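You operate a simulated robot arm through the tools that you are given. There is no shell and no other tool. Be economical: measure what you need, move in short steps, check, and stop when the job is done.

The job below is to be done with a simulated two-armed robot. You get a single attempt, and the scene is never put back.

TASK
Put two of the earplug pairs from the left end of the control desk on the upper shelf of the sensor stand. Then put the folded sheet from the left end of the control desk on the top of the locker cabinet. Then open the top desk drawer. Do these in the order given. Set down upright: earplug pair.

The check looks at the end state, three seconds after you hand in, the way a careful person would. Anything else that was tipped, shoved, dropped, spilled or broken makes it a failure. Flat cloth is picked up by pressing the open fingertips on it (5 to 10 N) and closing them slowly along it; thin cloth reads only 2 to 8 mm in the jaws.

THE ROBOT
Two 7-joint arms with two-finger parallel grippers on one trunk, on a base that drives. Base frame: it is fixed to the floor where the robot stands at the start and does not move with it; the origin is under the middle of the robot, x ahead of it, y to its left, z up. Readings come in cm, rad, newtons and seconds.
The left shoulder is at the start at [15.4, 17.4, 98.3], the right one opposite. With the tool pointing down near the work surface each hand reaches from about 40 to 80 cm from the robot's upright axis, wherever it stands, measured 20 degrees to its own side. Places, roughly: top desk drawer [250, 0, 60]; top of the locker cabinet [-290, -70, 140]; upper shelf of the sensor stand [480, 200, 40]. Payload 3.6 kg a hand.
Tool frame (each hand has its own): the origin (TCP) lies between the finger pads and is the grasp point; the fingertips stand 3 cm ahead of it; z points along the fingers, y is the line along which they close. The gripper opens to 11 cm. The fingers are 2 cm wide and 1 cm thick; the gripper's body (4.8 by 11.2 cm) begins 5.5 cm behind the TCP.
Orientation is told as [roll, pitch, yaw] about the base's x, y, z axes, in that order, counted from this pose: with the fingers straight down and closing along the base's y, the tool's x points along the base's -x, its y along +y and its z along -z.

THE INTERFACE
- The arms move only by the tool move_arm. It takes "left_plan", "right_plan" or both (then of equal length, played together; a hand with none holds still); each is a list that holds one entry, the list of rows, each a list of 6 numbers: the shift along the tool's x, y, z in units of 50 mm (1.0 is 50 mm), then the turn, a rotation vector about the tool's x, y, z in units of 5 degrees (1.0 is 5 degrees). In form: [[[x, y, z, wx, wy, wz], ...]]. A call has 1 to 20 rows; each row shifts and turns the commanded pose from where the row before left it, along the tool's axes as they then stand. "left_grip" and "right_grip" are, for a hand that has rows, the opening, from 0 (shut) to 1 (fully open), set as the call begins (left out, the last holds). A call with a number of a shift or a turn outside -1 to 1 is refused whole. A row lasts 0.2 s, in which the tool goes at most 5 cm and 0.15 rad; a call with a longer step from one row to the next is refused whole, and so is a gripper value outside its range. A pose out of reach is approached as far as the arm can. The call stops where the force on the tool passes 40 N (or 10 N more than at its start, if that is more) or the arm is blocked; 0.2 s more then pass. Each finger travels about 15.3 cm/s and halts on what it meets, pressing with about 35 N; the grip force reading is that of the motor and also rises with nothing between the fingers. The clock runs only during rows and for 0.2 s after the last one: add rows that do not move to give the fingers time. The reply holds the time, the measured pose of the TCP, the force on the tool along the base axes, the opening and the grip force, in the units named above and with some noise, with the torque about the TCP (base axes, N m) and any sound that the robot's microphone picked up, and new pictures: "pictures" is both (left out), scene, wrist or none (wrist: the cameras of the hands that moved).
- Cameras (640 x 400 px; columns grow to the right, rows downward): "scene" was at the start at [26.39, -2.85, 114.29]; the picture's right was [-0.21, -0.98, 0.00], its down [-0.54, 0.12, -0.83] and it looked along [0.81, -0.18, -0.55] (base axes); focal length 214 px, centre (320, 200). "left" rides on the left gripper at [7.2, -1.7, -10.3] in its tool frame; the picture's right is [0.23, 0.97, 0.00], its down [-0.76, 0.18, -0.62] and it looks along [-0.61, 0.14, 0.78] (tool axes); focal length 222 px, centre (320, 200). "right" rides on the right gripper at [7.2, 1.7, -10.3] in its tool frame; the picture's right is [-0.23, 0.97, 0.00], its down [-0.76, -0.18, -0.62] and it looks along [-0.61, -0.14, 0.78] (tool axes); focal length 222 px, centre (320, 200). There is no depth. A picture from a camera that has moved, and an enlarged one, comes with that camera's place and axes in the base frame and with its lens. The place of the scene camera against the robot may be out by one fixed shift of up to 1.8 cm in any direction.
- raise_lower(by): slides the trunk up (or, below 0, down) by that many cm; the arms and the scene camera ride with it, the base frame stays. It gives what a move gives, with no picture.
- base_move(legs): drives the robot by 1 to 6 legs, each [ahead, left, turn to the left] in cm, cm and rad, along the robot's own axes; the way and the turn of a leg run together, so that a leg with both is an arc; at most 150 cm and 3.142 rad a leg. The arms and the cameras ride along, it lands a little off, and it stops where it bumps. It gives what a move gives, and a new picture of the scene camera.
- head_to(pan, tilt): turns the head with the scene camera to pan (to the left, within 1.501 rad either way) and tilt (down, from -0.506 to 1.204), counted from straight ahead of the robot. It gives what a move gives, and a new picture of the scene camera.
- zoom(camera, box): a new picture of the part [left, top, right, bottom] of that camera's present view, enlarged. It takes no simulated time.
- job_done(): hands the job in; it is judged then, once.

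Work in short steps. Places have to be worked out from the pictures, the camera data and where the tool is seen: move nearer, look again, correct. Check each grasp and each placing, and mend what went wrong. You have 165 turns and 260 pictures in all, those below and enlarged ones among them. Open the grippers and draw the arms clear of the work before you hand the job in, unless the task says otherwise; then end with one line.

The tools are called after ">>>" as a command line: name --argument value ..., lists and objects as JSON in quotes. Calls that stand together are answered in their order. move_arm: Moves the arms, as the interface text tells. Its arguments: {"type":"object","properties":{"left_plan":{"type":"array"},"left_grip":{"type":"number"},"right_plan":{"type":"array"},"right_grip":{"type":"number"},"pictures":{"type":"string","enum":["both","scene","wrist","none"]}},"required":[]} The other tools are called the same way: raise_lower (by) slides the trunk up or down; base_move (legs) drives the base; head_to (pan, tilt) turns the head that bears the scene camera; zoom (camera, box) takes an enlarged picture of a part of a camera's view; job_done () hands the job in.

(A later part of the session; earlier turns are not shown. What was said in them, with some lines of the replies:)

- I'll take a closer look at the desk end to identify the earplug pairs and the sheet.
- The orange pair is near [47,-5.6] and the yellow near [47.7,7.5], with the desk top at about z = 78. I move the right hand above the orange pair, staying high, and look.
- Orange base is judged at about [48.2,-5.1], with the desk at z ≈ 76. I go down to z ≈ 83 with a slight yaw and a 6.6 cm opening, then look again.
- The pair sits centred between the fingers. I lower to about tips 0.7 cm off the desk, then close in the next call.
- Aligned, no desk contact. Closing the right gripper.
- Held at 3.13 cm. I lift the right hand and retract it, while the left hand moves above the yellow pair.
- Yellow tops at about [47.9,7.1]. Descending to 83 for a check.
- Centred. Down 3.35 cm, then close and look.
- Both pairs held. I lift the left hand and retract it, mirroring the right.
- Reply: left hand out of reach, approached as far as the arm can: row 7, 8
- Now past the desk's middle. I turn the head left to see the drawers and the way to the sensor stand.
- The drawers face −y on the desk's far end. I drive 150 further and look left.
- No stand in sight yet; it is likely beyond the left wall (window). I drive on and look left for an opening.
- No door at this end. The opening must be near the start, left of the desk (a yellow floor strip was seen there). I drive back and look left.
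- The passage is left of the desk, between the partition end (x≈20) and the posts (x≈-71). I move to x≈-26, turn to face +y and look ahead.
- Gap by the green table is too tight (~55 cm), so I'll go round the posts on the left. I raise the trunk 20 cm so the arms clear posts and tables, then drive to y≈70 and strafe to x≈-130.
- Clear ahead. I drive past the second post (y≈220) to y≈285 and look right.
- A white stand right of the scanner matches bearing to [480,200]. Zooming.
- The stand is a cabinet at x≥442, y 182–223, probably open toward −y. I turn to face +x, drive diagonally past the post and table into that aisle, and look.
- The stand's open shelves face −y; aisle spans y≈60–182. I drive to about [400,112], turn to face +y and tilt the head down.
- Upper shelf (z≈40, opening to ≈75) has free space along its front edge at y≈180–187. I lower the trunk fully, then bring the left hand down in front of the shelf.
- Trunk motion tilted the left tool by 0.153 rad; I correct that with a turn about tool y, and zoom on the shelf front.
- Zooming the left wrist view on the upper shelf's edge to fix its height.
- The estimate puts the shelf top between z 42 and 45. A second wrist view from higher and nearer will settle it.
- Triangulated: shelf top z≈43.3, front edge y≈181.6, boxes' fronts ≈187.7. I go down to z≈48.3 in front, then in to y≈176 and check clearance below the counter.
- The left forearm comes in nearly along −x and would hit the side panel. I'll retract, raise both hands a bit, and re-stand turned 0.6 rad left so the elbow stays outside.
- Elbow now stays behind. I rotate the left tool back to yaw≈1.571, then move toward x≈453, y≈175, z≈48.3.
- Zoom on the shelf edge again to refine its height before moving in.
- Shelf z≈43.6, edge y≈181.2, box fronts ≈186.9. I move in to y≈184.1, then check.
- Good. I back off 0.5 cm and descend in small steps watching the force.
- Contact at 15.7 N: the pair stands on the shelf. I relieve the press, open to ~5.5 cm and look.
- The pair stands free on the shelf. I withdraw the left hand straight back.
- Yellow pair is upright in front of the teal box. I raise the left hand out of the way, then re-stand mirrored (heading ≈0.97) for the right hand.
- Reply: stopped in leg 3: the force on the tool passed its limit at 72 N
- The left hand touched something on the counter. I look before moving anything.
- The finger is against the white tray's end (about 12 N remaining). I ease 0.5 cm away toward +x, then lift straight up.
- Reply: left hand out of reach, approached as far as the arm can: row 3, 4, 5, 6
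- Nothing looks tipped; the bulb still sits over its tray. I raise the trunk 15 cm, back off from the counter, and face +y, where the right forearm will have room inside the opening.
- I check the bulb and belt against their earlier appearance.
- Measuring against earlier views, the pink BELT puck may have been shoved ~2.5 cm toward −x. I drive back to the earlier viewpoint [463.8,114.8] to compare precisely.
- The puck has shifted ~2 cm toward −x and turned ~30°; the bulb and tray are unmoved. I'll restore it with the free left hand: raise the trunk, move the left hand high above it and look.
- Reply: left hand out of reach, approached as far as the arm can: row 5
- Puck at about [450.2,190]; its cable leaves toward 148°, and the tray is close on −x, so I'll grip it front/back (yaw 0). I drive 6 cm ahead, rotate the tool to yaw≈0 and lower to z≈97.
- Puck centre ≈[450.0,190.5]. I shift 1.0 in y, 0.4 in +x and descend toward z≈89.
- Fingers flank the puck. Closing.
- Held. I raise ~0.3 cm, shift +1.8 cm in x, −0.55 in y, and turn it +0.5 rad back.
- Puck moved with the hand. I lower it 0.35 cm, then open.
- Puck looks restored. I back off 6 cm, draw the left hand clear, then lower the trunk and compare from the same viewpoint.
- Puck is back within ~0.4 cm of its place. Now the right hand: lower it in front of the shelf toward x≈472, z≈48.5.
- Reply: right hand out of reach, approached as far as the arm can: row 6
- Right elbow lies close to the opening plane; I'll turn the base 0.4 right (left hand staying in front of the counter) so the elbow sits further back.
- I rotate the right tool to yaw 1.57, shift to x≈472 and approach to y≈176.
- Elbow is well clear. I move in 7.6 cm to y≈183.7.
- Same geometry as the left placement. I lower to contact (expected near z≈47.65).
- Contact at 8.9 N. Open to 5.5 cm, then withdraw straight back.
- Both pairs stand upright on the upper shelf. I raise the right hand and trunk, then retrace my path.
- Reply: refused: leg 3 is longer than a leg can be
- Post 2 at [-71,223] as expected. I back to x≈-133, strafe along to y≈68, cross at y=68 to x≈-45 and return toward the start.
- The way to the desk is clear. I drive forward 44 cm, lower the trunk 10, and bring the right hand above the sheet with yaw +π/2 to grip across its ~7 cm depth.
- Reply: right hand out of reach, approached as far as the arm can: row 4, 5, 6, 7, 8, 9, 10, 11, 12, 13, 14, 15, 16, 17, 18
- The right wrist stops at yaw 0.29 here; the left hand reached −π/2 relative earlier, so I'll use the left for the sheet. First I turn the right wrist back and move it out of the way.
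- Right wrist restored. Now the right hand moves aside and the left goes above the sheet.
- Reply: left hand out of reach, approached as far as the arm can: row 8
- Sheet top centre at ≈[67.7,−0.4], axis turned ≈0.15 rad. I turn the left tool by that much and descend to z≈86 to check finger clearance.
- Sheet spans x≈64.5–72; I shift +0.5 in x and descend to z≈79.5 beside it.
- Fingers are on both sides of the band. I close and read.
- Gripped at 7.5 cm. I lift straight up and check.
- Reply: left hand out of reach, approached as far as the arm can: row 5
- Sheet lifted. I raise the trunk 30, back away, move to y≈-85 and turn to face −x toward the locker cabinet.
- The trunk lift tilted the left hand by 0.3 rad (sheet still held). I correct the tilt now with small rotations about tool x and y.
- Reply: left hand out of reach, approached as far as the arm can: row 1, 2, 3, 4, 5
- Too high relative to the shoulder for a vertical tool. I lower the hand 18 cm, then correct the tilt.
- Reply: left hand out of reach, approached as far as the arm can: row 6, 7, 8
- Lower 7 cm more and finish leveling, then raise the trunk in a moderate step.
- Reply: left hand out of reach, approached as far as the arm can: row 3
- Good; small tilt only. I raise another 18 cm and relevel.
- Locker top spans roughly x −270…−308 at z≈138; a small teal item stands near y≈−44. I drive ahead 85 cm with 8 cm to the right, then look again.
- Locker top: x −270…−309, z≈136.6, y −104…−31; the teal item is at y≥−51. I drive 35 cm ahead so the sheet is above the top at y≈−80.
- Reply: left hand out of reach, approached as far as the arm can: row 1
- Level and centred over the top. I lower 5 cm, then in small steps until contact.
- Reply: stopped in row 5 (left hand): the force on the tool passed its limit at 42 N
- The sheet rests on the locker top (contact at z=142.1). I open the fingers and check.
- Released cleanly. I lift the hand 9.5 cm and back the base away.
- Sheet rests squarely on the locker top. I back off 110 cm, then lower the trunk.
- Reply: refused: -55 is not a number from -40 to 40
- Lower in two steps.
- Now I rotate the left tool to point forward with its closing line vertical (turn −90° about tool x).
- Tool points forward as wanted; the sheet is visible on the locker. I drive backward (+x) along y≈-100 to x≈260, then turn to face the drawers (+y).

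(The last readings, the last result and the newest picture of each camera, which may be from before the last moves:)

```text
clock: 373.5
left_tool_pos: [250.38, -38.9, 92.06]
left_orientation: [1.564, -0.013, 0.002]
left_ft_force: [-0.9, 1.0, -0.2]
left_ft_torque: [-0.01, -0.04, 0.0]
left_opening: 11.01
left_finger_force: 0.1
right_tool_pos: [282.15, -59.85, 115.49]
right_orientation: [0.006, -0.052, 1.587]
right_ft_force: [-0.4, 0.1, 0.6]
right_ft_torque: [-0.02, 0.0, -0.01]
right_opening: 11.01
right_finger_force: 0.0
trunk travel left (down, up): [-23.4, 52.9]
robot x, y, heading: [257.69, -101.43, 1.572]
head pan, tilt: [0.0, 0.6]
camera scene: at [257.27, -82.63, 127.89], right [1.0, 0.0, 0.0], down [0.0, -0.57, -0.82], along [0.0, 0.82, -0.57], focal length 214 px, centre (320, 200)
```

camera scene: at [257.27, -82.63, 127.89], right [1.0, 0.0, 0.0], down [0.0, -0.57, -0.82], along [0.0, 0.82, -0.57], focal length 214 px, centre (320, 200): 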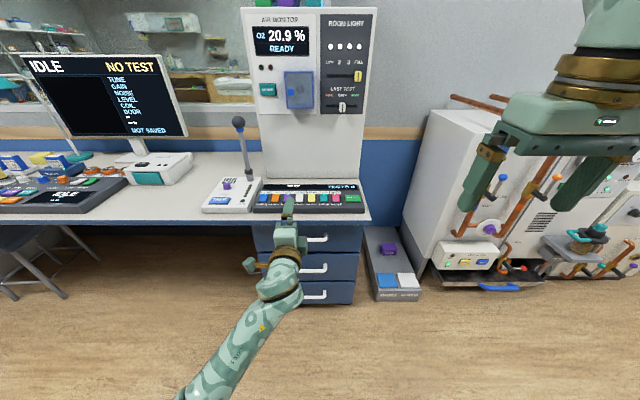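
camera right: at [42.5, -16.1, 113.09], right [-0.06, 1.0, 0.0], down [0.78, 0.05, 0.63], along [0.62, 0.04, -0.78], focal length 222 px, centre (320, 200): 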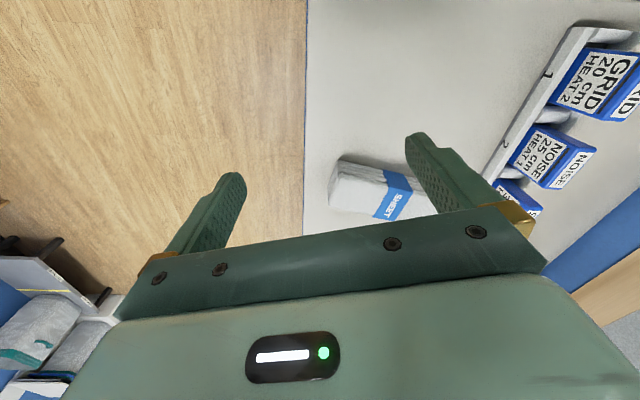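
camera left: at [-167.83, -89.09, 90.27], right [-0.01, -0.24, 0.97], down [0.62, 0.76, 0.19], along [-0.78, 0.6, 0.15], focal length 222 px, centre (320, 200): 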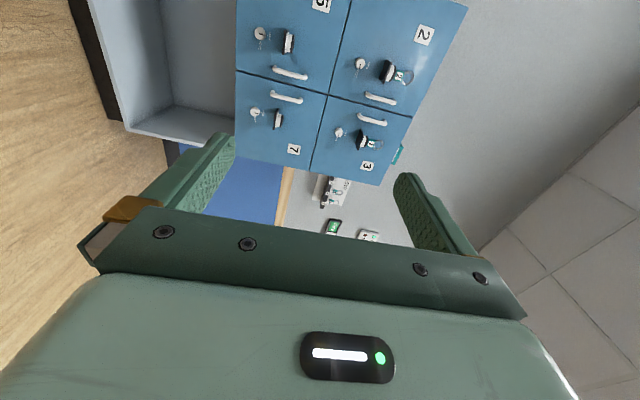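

The drawer unit spans x≈231–272, centre ≈251. I lower the trunk 22 so the left hand faces the top handle, and look through the wrist camera.

>>> raise_lower --by -22

>>> move_arm --left_plan '[[[0, 0, 0, 0, 0, 0]]]'

```text
clock: 375.8
left_tool_pos: [250.49, -38.85, 70.16]
left_orientation: [1.566, -0.015, 0.001]
left_ft_force: [0.3, 1.0, -0.3]
left_ft_torque: [0.01, 0.01, 0.04]
left_opening: 10.99
left_finger_force: 0.0
right_tool_pos: [282.18, -59.92, 93.48]
right_orientation: [0.006, -0.054, 1.586]
right_ft_force: [0.3, -0.5, -0.1]
right_ft_torque: [0.0, 0.04, 0.03]
right_opening: 10.99
right_finger_force: 0.0
trunk travel left (down, up): [-1.4, 74.9]
robot x, y, heading: [257.71, -101.49, 1.57]
head pan, tilt: [0.0, 0.6]
```

```text
clock: 376.2
left_tool_pos: [250.46, -39.04, 70.01]
left_orientation: [1.563, -0.013, -0.001]
left_ft_force: [-0.1, 0.1, 0.2]
left_ft_torque: [0.04, -0.04, -0.01]
left_opening: 11.0
left_finger_force: 0.0
right_tool_pos: [282.24, -59.93, 93.59]
right_orientation: [0.006, -0.053, 1.586]
right_ft_force: [1.1, -0.5, -0.6]
right_ft_torque: [0.01, 0.03, 0.0]
right_opening: 10.99
right_finger_force: 0.1
trunk travel left (down, up): [-1.4, 74.9]
robot x, y, heading: [258.16, -101.56, 1.569]
head pan, tilt: [0.0, 0.6]
camera scene: at [257.26, -69.52, 104.44], right [1.0, 0.0, 0.0], down [0.0, -0.57, -0.82], along [0.0, 0.82, -0.57], focal length 214 px, centre (320, 200)
camera left: at [243.17, -49.3, 68.29], right [-0.24, 0.01, 0.97], down [0.76, -0.62, 0.19], along [0.6, 0.78, 0.14], focal length 222 px, centre (320, 200)
```

scene: 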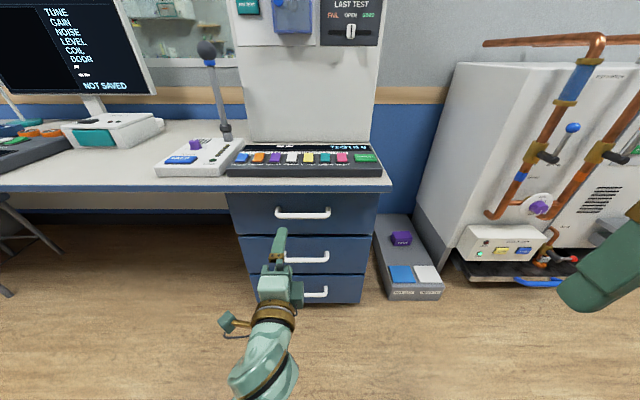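
left: 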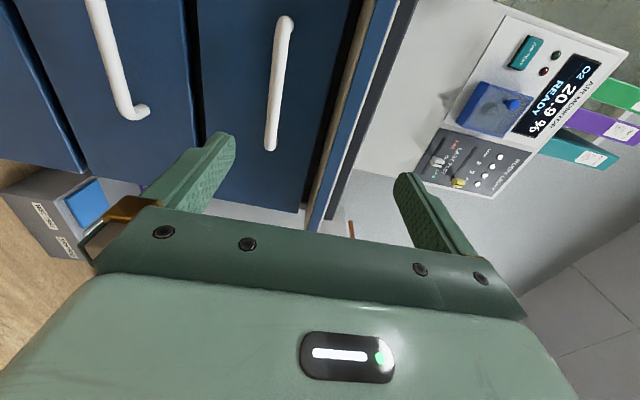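

Top handle bar judged at x≈250.5, y≈−19, z≈64.4. I level the hand to z≈64.4, open to 6 cm, approach to y≈−29 and look.

>>> move_arm --left_plan '[[[0, -0.56, 0, 0, 0, 0], [0, -0.56, 0, 0, 0, 0], [0, 0, 0.7, 0, 0, 0], [0, 0, 0.7, 0, 0, 0], [0, 0, 0.6, 0, 0, 0], [0, 0, 0, 0, 0, 0]]]' --left_grip 0.6

```text
clock: 377.6
left_tool_pos: [250.64, -28.96, 64.37]
left_orientation: [1.562, -0.014, 0.001]
left_ft_force: [-0.8, 0.8, -0.1]
left_ft_torque: [0.01, 0.03, 0.02]
left_opening: 6.62
left_finger_force: 0.0
right_tool_pos: [282.21, -59.96, 93.49]
right_orientation: [0.005, -0.053, 1.587]
right_ft_force: [-0.4, 1.0, -0.1]
right_ft_torque: [-0.02, 0.0, 0.02]
right_opening: 10.98
right_finger_force: 0.1
trunk travel left (down, up): [-1.4, 74.9]
robot x, y, heading: [257.62, -101.59, 1.572]
head pan, tilt: [0.0, 0.6]
camera scene: at [257.26, -69.51, 104.43], right [1.0, 0.0, 0.0], down [0.0, -0.57, -0.82], along [0.0, 0.82, -0.57], focal length 214 px, centre (320, 200)
camera left: at [243.32, -39.27, 62.55], right [-0.24, 0.01, 0.97], down [0.76, -0.62, 0.19], along [0.6, 0.78, 0.14], focal length 222 px, centre (320, 200)
```

scene: 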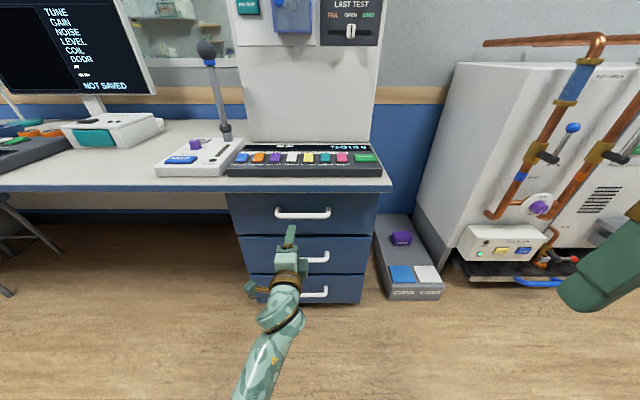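
left: 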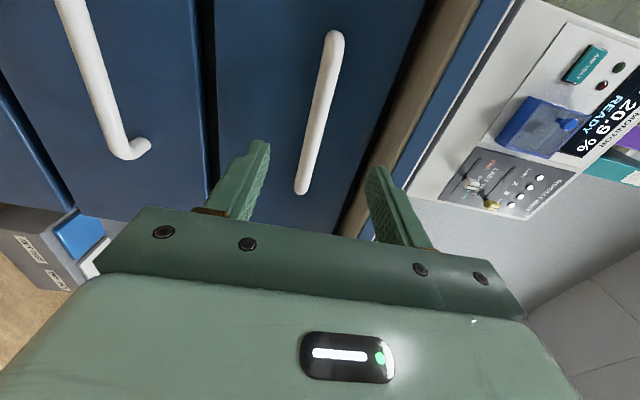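

Bar triangulates to ≈[250.5,−15.5,64.0]. I advance 9 cm with a 0.3 cm drop and look.

>>> move_arm --left_plan '[[[0, -0.07, 0.6, 0, 0, 0], [0, 0, 0.6, 0, 0, 0], [0, 0, 0.6, 0, 0, 0], [0, 0, 0, 0, 0, 0]]]'

```text
clock: 378.6
left_tool_pos: [250.68, -19.95, 63.93]
left_orientation: [1.564, -0.014, -0.003]
left_ft_force: [-0.2, 0.5, 0.1]
left_ft_torque: [0.0, 0.0, 0.03]
left_opening: 6.6
left_finger_force: 0.1
right_tool_pos: [282.35, -59.93, 93.56]
right_orientation: [0.007, -0.052, 1.587]
right_ft_force: [0.4, -0.9, 0.1]
right_ft_torque: [0.04, 0.0, -0.02]
right_opening: 11.0
right_finger_force: 0.2
trunk travel left (down, up): [-1.4, 74.9]
robot x, y, heading: [258.09, -101.56, 1.57]
head pan, tilt: [0.0, 0.6]
camera scene: at [257.26, -69.5, 104.43], right [1.0, 0.0, 0.0], down [0.0, -0.57, -0.82], along [0.0, 0.82, -0.57], focal length 214 px, centre (320, 200)
camera left: at [243.34, -30.25, 62.17], right [-0.24, 0.01, 0.97], down [0.76, -0.62, 0.19], along [0.6, 0.78, 0.14], focal length 222 px, centre (320, 200)
```

scene: 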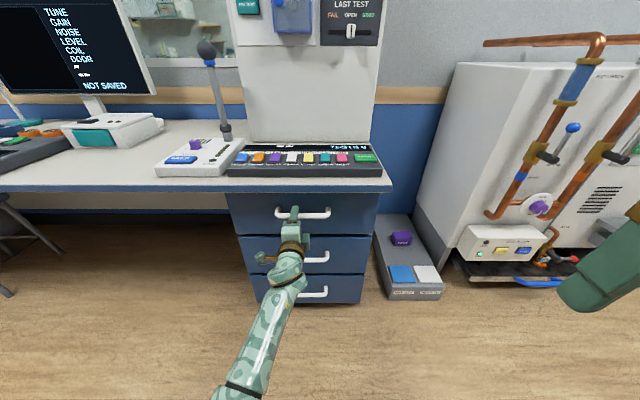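
left: 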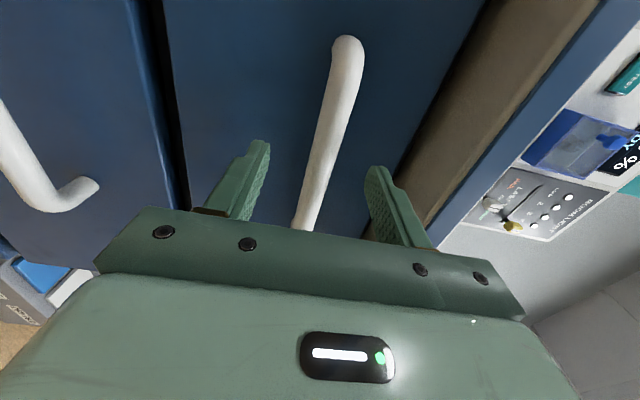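

The bar runs between the fingers. I advance 2.5 cm, then close on it.

>>> move_arm --left_plan '[[[0, 0, 0.25, 0, 0, 0], [0, 0, 0.25, 0, 0, 0], [0, 0, 0, 0, 0, 0]]]' --pictures "none"

>>> move_arm --left_plan '[[[0, 0, 0, 0, 0, 0], [0, 0, 0, 0, 0, 0], [0, 0, 0, 0, 0, 0], [0, 0, 0, 0, 0, 0]]]' --left_grip 0 --pictures "wrist"

```text
clock: 379.4
left_tool_pos: [250.53, -17.42, 63.93]
left_orientation: [1.564, -0.013, 0.001]
left_ft_force: [0.7, -0.1, -0.1]
left_ft_torque: [0.02, -0.02, -0.03]
left_opening: 6.59
left_finger_force: 0.1
right_tool_pos: [282.28, -59.9, 93.61]
right_orientation: [0.007, -0.053, 1.585]
right_ft_force: [0.2, 0.2, 1.0]
right_ft_torque: [0.01, -0.04, 0.0]
right_opening: 11.01
right_finger_force: 0.0
trunk travel left (down, up): [-1.4, 74.9]
robot x, y, heading: [257.45, -101.55, 1.57]
head pan, tilt: [0.0, 0.6]
```

```text
clock: 380.4
left_tool_pos: [250.55, -17.48, 64.02]
left_orientation: [1.566, -0.012, 0.001]
left_ft_force: [0.4, 0.8, 4.8]
left_ft_torque: [0.05, 0.9, -0.06]
left_opening: 1.77
left_finger_force: 44.7
right_tool_pos: [282.15, -59.94, 93.51]
right_orientation: [0.009, -0.052, 1.587]
right_ft_force: [0.1, 0.8, -0.1]
right_ft_torque: [-0.01, 0.01, -0.04]
right_opening: 11.0
right_finger_force: 0.0
trunk travel left (down, up): [-1.4, 74.9]
robot x, y, heading: [258.17, -101.23, 1.573]
head pan, tilt: [0.0, 0.6]
camera left: at [243.27, -27.79, 62.26], right [-0.24, 0.01, 0.97], down [0.76, -0.62, 0.19], along [0.6, 0.78, 0.15], focal length 222 px, centre (320, 200)
```

left: 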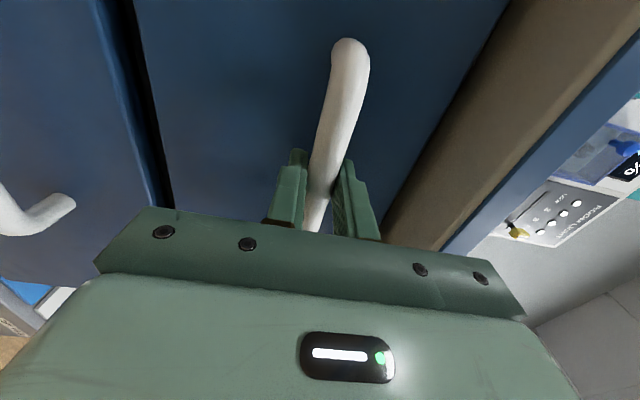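

Handle gripped (1.77 cm). I pull back gently 6 cm.

>>> move_arm --left_plan '[[[0, 0, -0.15, 0, 0, 0], [0, 0, -0.25, 0, 0, 0], [0, 0, -0.25, 0, 0, 0], [0, 0, -0.25, 0, 0, 0], [0, 0, -0.3, 0, 0, 0], [0, 0, 0, 0, 0, 0]]]'

```text
clock: 381.8
left_tool_pos: [250.49, -23.54, 64.1]
left_orientation: [1.565, -0.013, 0.001]
left_ft_force: [2.4, -0.5, 6.3]
left_ft_torque: [0.07, 0.83, 0.45]
left_opening: 1.75
left_finger_force: 45.1
right_tool_pos: [282.2, -60.04, 93.55]
right_orientation: [0.008, -0.052, 1.587]
right_ft_force: [-0.2, 0.4, 1.2]
right_ft_torque: [0.0, 0.04, -0.03]
right_opening: 10.99
right_finger_force: 0.1
trunk travel left (down, up): [-1.4, 74.9]
robot x, y, heading: [258.11, -101.6, 1.57]
head pan, tilt: [0.0, 0.6]
camera scene: at [257.3, -69.57, 104.46], right [1.0, 0.0, 0.0], down [0.0, -0.57, -0.82], along [0.0, 0.82, -0.57], focal length 214 px, centre (320, 200)
camera left: at [243.26, -33.88, 62.25], right [-0.24, 0.01, 0.97], down [0.76, -0.62, 0.19], along [0.61, 0.78, 0.15], focal length 222 px, centre (320, 200)
```

scene: 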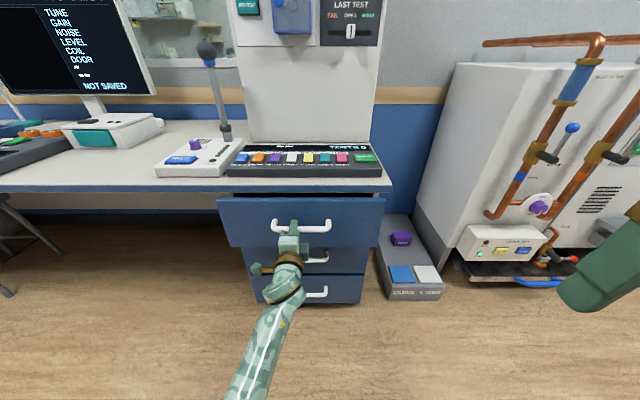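
left: 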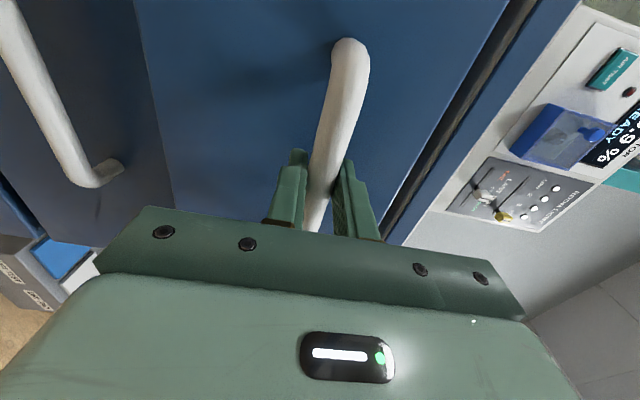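

The drawer slides. I pull a further ~20 cm.

>>> move_arm --left_plan '[[[0, 0, -0.4, 0, 0, 0], [0, 0, -0.5, 0, 0, 0], [0, 0, -0.5, 0, 0, 0], [0, 0, -0.5, 0, 0, 0], [0, 0, -0.5, 0, 0, 0], [0, 0, -0.5, 0, 0, 0], [0, 0, -0.5, 0, 0, 0], [0, 0, -0.4, 0, 0, 0], [0, 0, -0.2, 0, 0, 0], [0, 0, 0, 0, 0, 0]]]'

```text
clock: 383.2
left_tool_pos: [250.41, -35.99, 64.11]
left_orientation: [1.574, 0.008, -0.006]
left_ft_force: [4.0, -0.5, -17.0]
left_ft_torque: [-0.18, -0.46, -1.33]
left_opening: 1.79
left_finger_force: 45.3
right_tool_pos: [282.49, -60.09, 93.42]
right_orientation: [0.01, -0.052, 1.582]
right_ft_force: [0.0, 0.3, 0.4]
right_ft_torque: [0.02, -0.03, 0.01]
right_opening: 10.99
right_finger_force: 0.2
trunk travel left (down, up): [-1.4, 74.9]
robot x, y, heading: [258.23, -101.96, 1.566]
head pan, tilt: [0.0, 0.6]
stopped in row 6 (left hand): the force on the tool passed its limit at 46 N (the readings are from after the stop); the commanded pose is now the measured one
camera scene: at [257.49, -69.45, 104.39], right [1.0, 0.0, 0.0], down [0.0, -0.57, -0.82], along [0.0, 0.82, -0.57], focal length 214 px, centre (320, 200)
camera left: at [242.91, -46.28, 62.31], right [-0.22, 0.0, 0.98], down [0.76, -0.63, 0.17], along [0.61, 0.78, 0.14], focal length 222 px, centre (320, 200)
```

scene: 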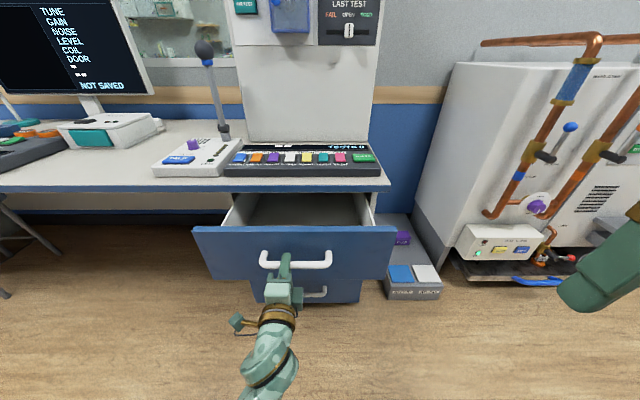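
left: 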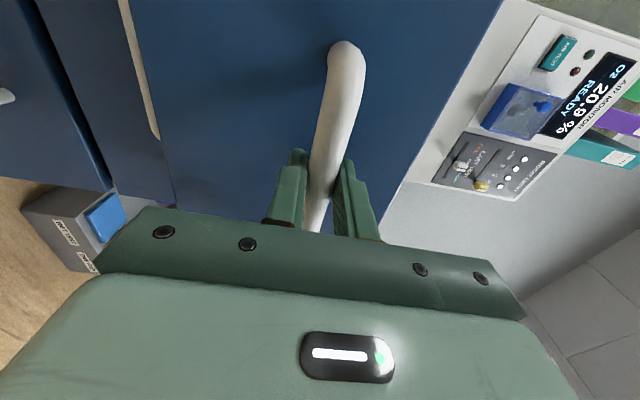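

Open ~18.5 cm; the pull met 46 N. I try gently once more to see whether this is the end stop.

>>> move_arm --left_plan '[[[0, 0, 0, 0, 0, 0], [0, 0, -0.1, 0, 0, 0], [0, 0, -0.15, 0, 0, 0], [0, 0, -0.15, 0, 0, 0], [0, 0, -0.15, 0, 0, 0], [0, 0, 0, 0, 0, 0]]]' --pictures "scene"

```text
clock: 383.8
left_tool_pos: [250.24, -36.34, 63.95]
left_orientation: [1.576, 0.014, -0.01]
left_ft_force: [6.1, -0.9, -17.4]
left_ft_torque: [-0.39, -0.77, -0.1]
left_opening: 1.77
left_finger_force: 44.9
right_tool_pos: [282.63, -60.01, 93.53]
right_orientation: [0.007, -0.053, 1.581]
right_ft_force: [0.3, 0.1, 0.3]
right_ft_torque: [-0.03, 0.01, -0.03]
right_opening: 11.01
right_finger_force: 0.1
trunk travel left (down, up): [-1.4, 74.9]
robot x, y, heading: [257.85, -101.29, 1.564]
head pan, tilt: [0.0, 0.6]
stopped in row 3 (left hand): the force on the tool passed its limit at 42 N (the readings are from after the stop); the commanded pose is now the measured one
camera scene: at [257.59, -69.43, 104.42], right [1.0, -0.01, 0.0], down [0.0, -0.57, -0.82], along [0.0, 0.82, -0.57], focal length 214 px, centre (320, 200)
```

scene: 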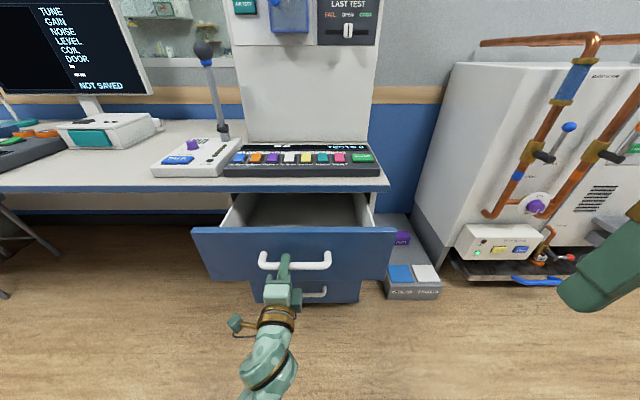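

It's the end stop: drawer fully open. I release the handle and withdraw straight back.

>>> move_arm --left_plan '[[[0, 0, 0, 0, 0, 0], [0, 0, 0, 0, 0, 0], [0, 0, 0, 0, 0, 0]]]' --left_grip 0.5 --pictures "wrist"

>>> move_arm --left_plan '[[[0, 0, -0.4, 0, 0, 0], [0, 0, -0.6, 0, 0, 0], [0, 0, -0.6, 0, 0, 0], [0, 0, 0, 0, 0, 0]]]' --pictures "scene"

```text
clock: 384.6
left_tool_pos: [250.11, -36.3, 64.36]
left_orientation: [1.582, 0.015, -0.005]
left_ft_force: [-0.4, 0.7, 1.2]
left_ft_torque: [0.0, 0.02, 0.0]
left_opening: 5.51
left_finger_force: 0.1
right_tool_pos: [282.52, -59.92, 93.4]
right_orientation: [0.006, -0.053, 1.581]
right_ft_force: [-0.1, -0.3, -0.2]
right_ft_torque: [-0.02, 0.0, -0.02]
right_opening: 11.0
right_finger_force: 0.0
trunk travel left (down, up): [-1.4, 74.9]
robot x, y, heading: [257.94, -101.18, 1.568]
head pan, tilt: [0.0, 0.6]
camera left: at [242.78, -46.56, 62.6], right [-0.21, -0.01, 0.98], down [0.76, -0.63, 0.16], along [0.61, 0.78, 0.14], focal length 222 px, centre (320, 200)
```

left: 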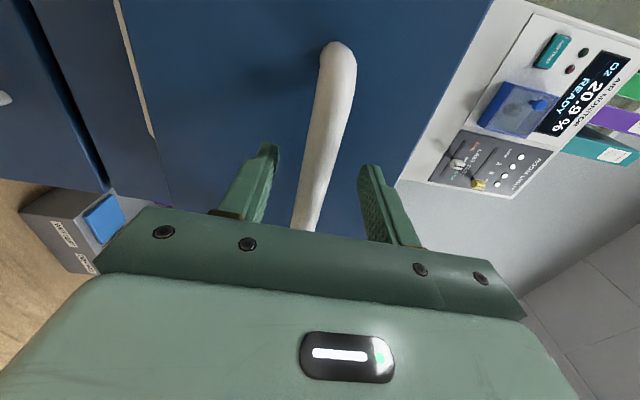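

```text
clock: 385.6
left_tool_pos: [248.84, -44.37, 63.46]
left_orientation: [1.605, 0.121, -0.042]
left_ft_force: [0.7, -0.7, 0.6]
left_ft_torque: [0.02, 0.02, 0.02]
left_opening: 5.52
left_finger_force: 0.0
right_tool_pos: [282.61, -60.04, 93.49]
right_orientation: [0.008, -0.052, 1.582]
right_ft_force: [0.0, -0.4, 0.3]
right_ft_torque: [-0.01, -0.02, -0.03]
right_opening: 11.05
right_finger_force: 0.0
trunk travel left (down, up): [-1.4, 74.9]
robot x, y, heading: [258.08, -101.32, 1.567]
head pan, tilt: [0.0, 0.6]
camera scene: at [257.54, -69.52, 104.44], right [1.0, -0.01, 0.0], down [0.0, -0.57, -0.82], along [0.0, 0.82, -0.57], focal length 214 px, centre (320, 200)
```

scene: 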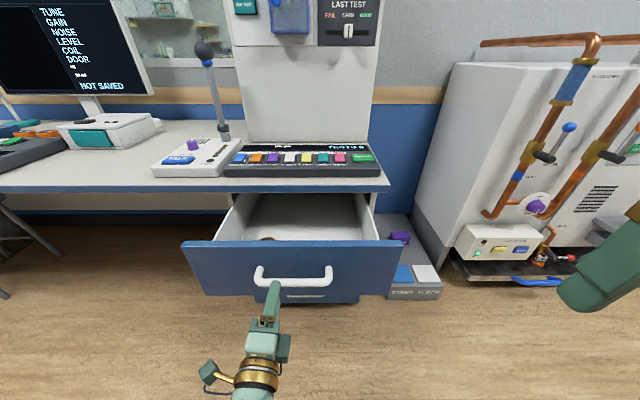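

The drawer is well open (~22 cm) and the hand is free of the handle. I back the base off and check.

>>> base_move --legs '[[-35, 0, 0]]'

>>> zoom --camera "scene" --box '[160, 100, 480, 300]'

```text
clock: 387.9
left_tool_pos: [248.84, -79.63, 62.97]
left_orientation: [1.591, 0.121, -0.05]
left_ft_force: [-0.5, 0.2, -0.8]
left_ft_torque: [0.0, 0.02, 0.0]
left_opening: 5.48
left_finger_force: 0.0
right_tool_pos: [282.39, -94.83, 93.47]
right_orientation: [0.007, -0.053, 1.581]
right_ft_force: [0.1, -0.1, -0.2]
right_ft_torque: [0.02, -0.03, 0.01]
right_opening: 11.0
right_finger_force: 0.1
trunk travel left (down, up): [-1.4, 74.9]
robot x, y, heading: [257.84, -136.49, 1.568]
head pan, tilt: [0.0, 0.6]
camera scene: at [257.37, -104.37, 104.44], right [1.0, 0.0, 0.0], down [0.0, -0.57, -0.82], along [0.0, 0.82, -0.57], focal length 214 px, centre (320, 200)
```

scene: 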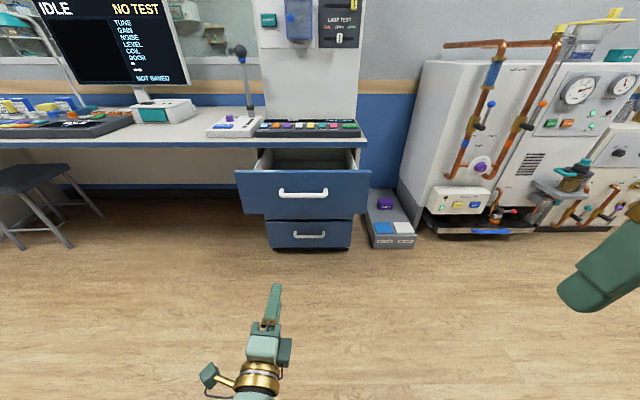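

```text
2.00 times, centred on (320, 200) of scene
camera zoom: at [257.37, -104.37, 104.44], right [1.0, 0.0, 0.0], down [0.0, -0.57, -0.82], along [0.0, 0.82, -0.57], focal length 429 px, centre (320, 200)
```

zoom: 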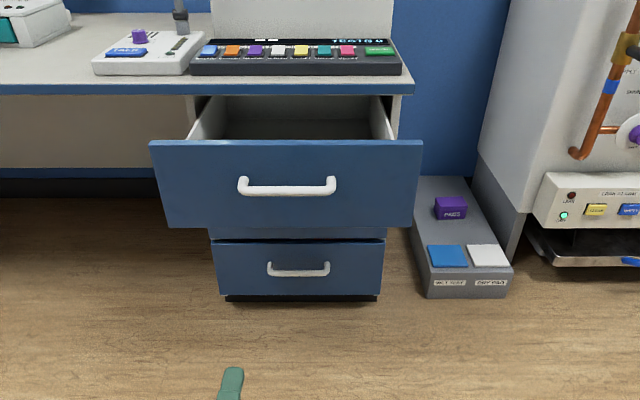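

The top drawer stands clearly open by about 24 cm. Both earplug pairs were last seen upright on the upper shelf, and the sheet was flat on the locker top. The grippers are open and the arms are clear, so I hand in.

>>> job_done

```text
The job is handed in.
```

I handed in the job with all three parts done in order: two earplug pairs upright on the sensor stand's upper shelf, the folded sheet on top of the locker cabinet, and the top desk drawer open about 24 cm. On the way the left hand knocked the pink BELT puck on the sensor stand's counter about 2 cm out of place. I put it back to within about 0.4 cm.
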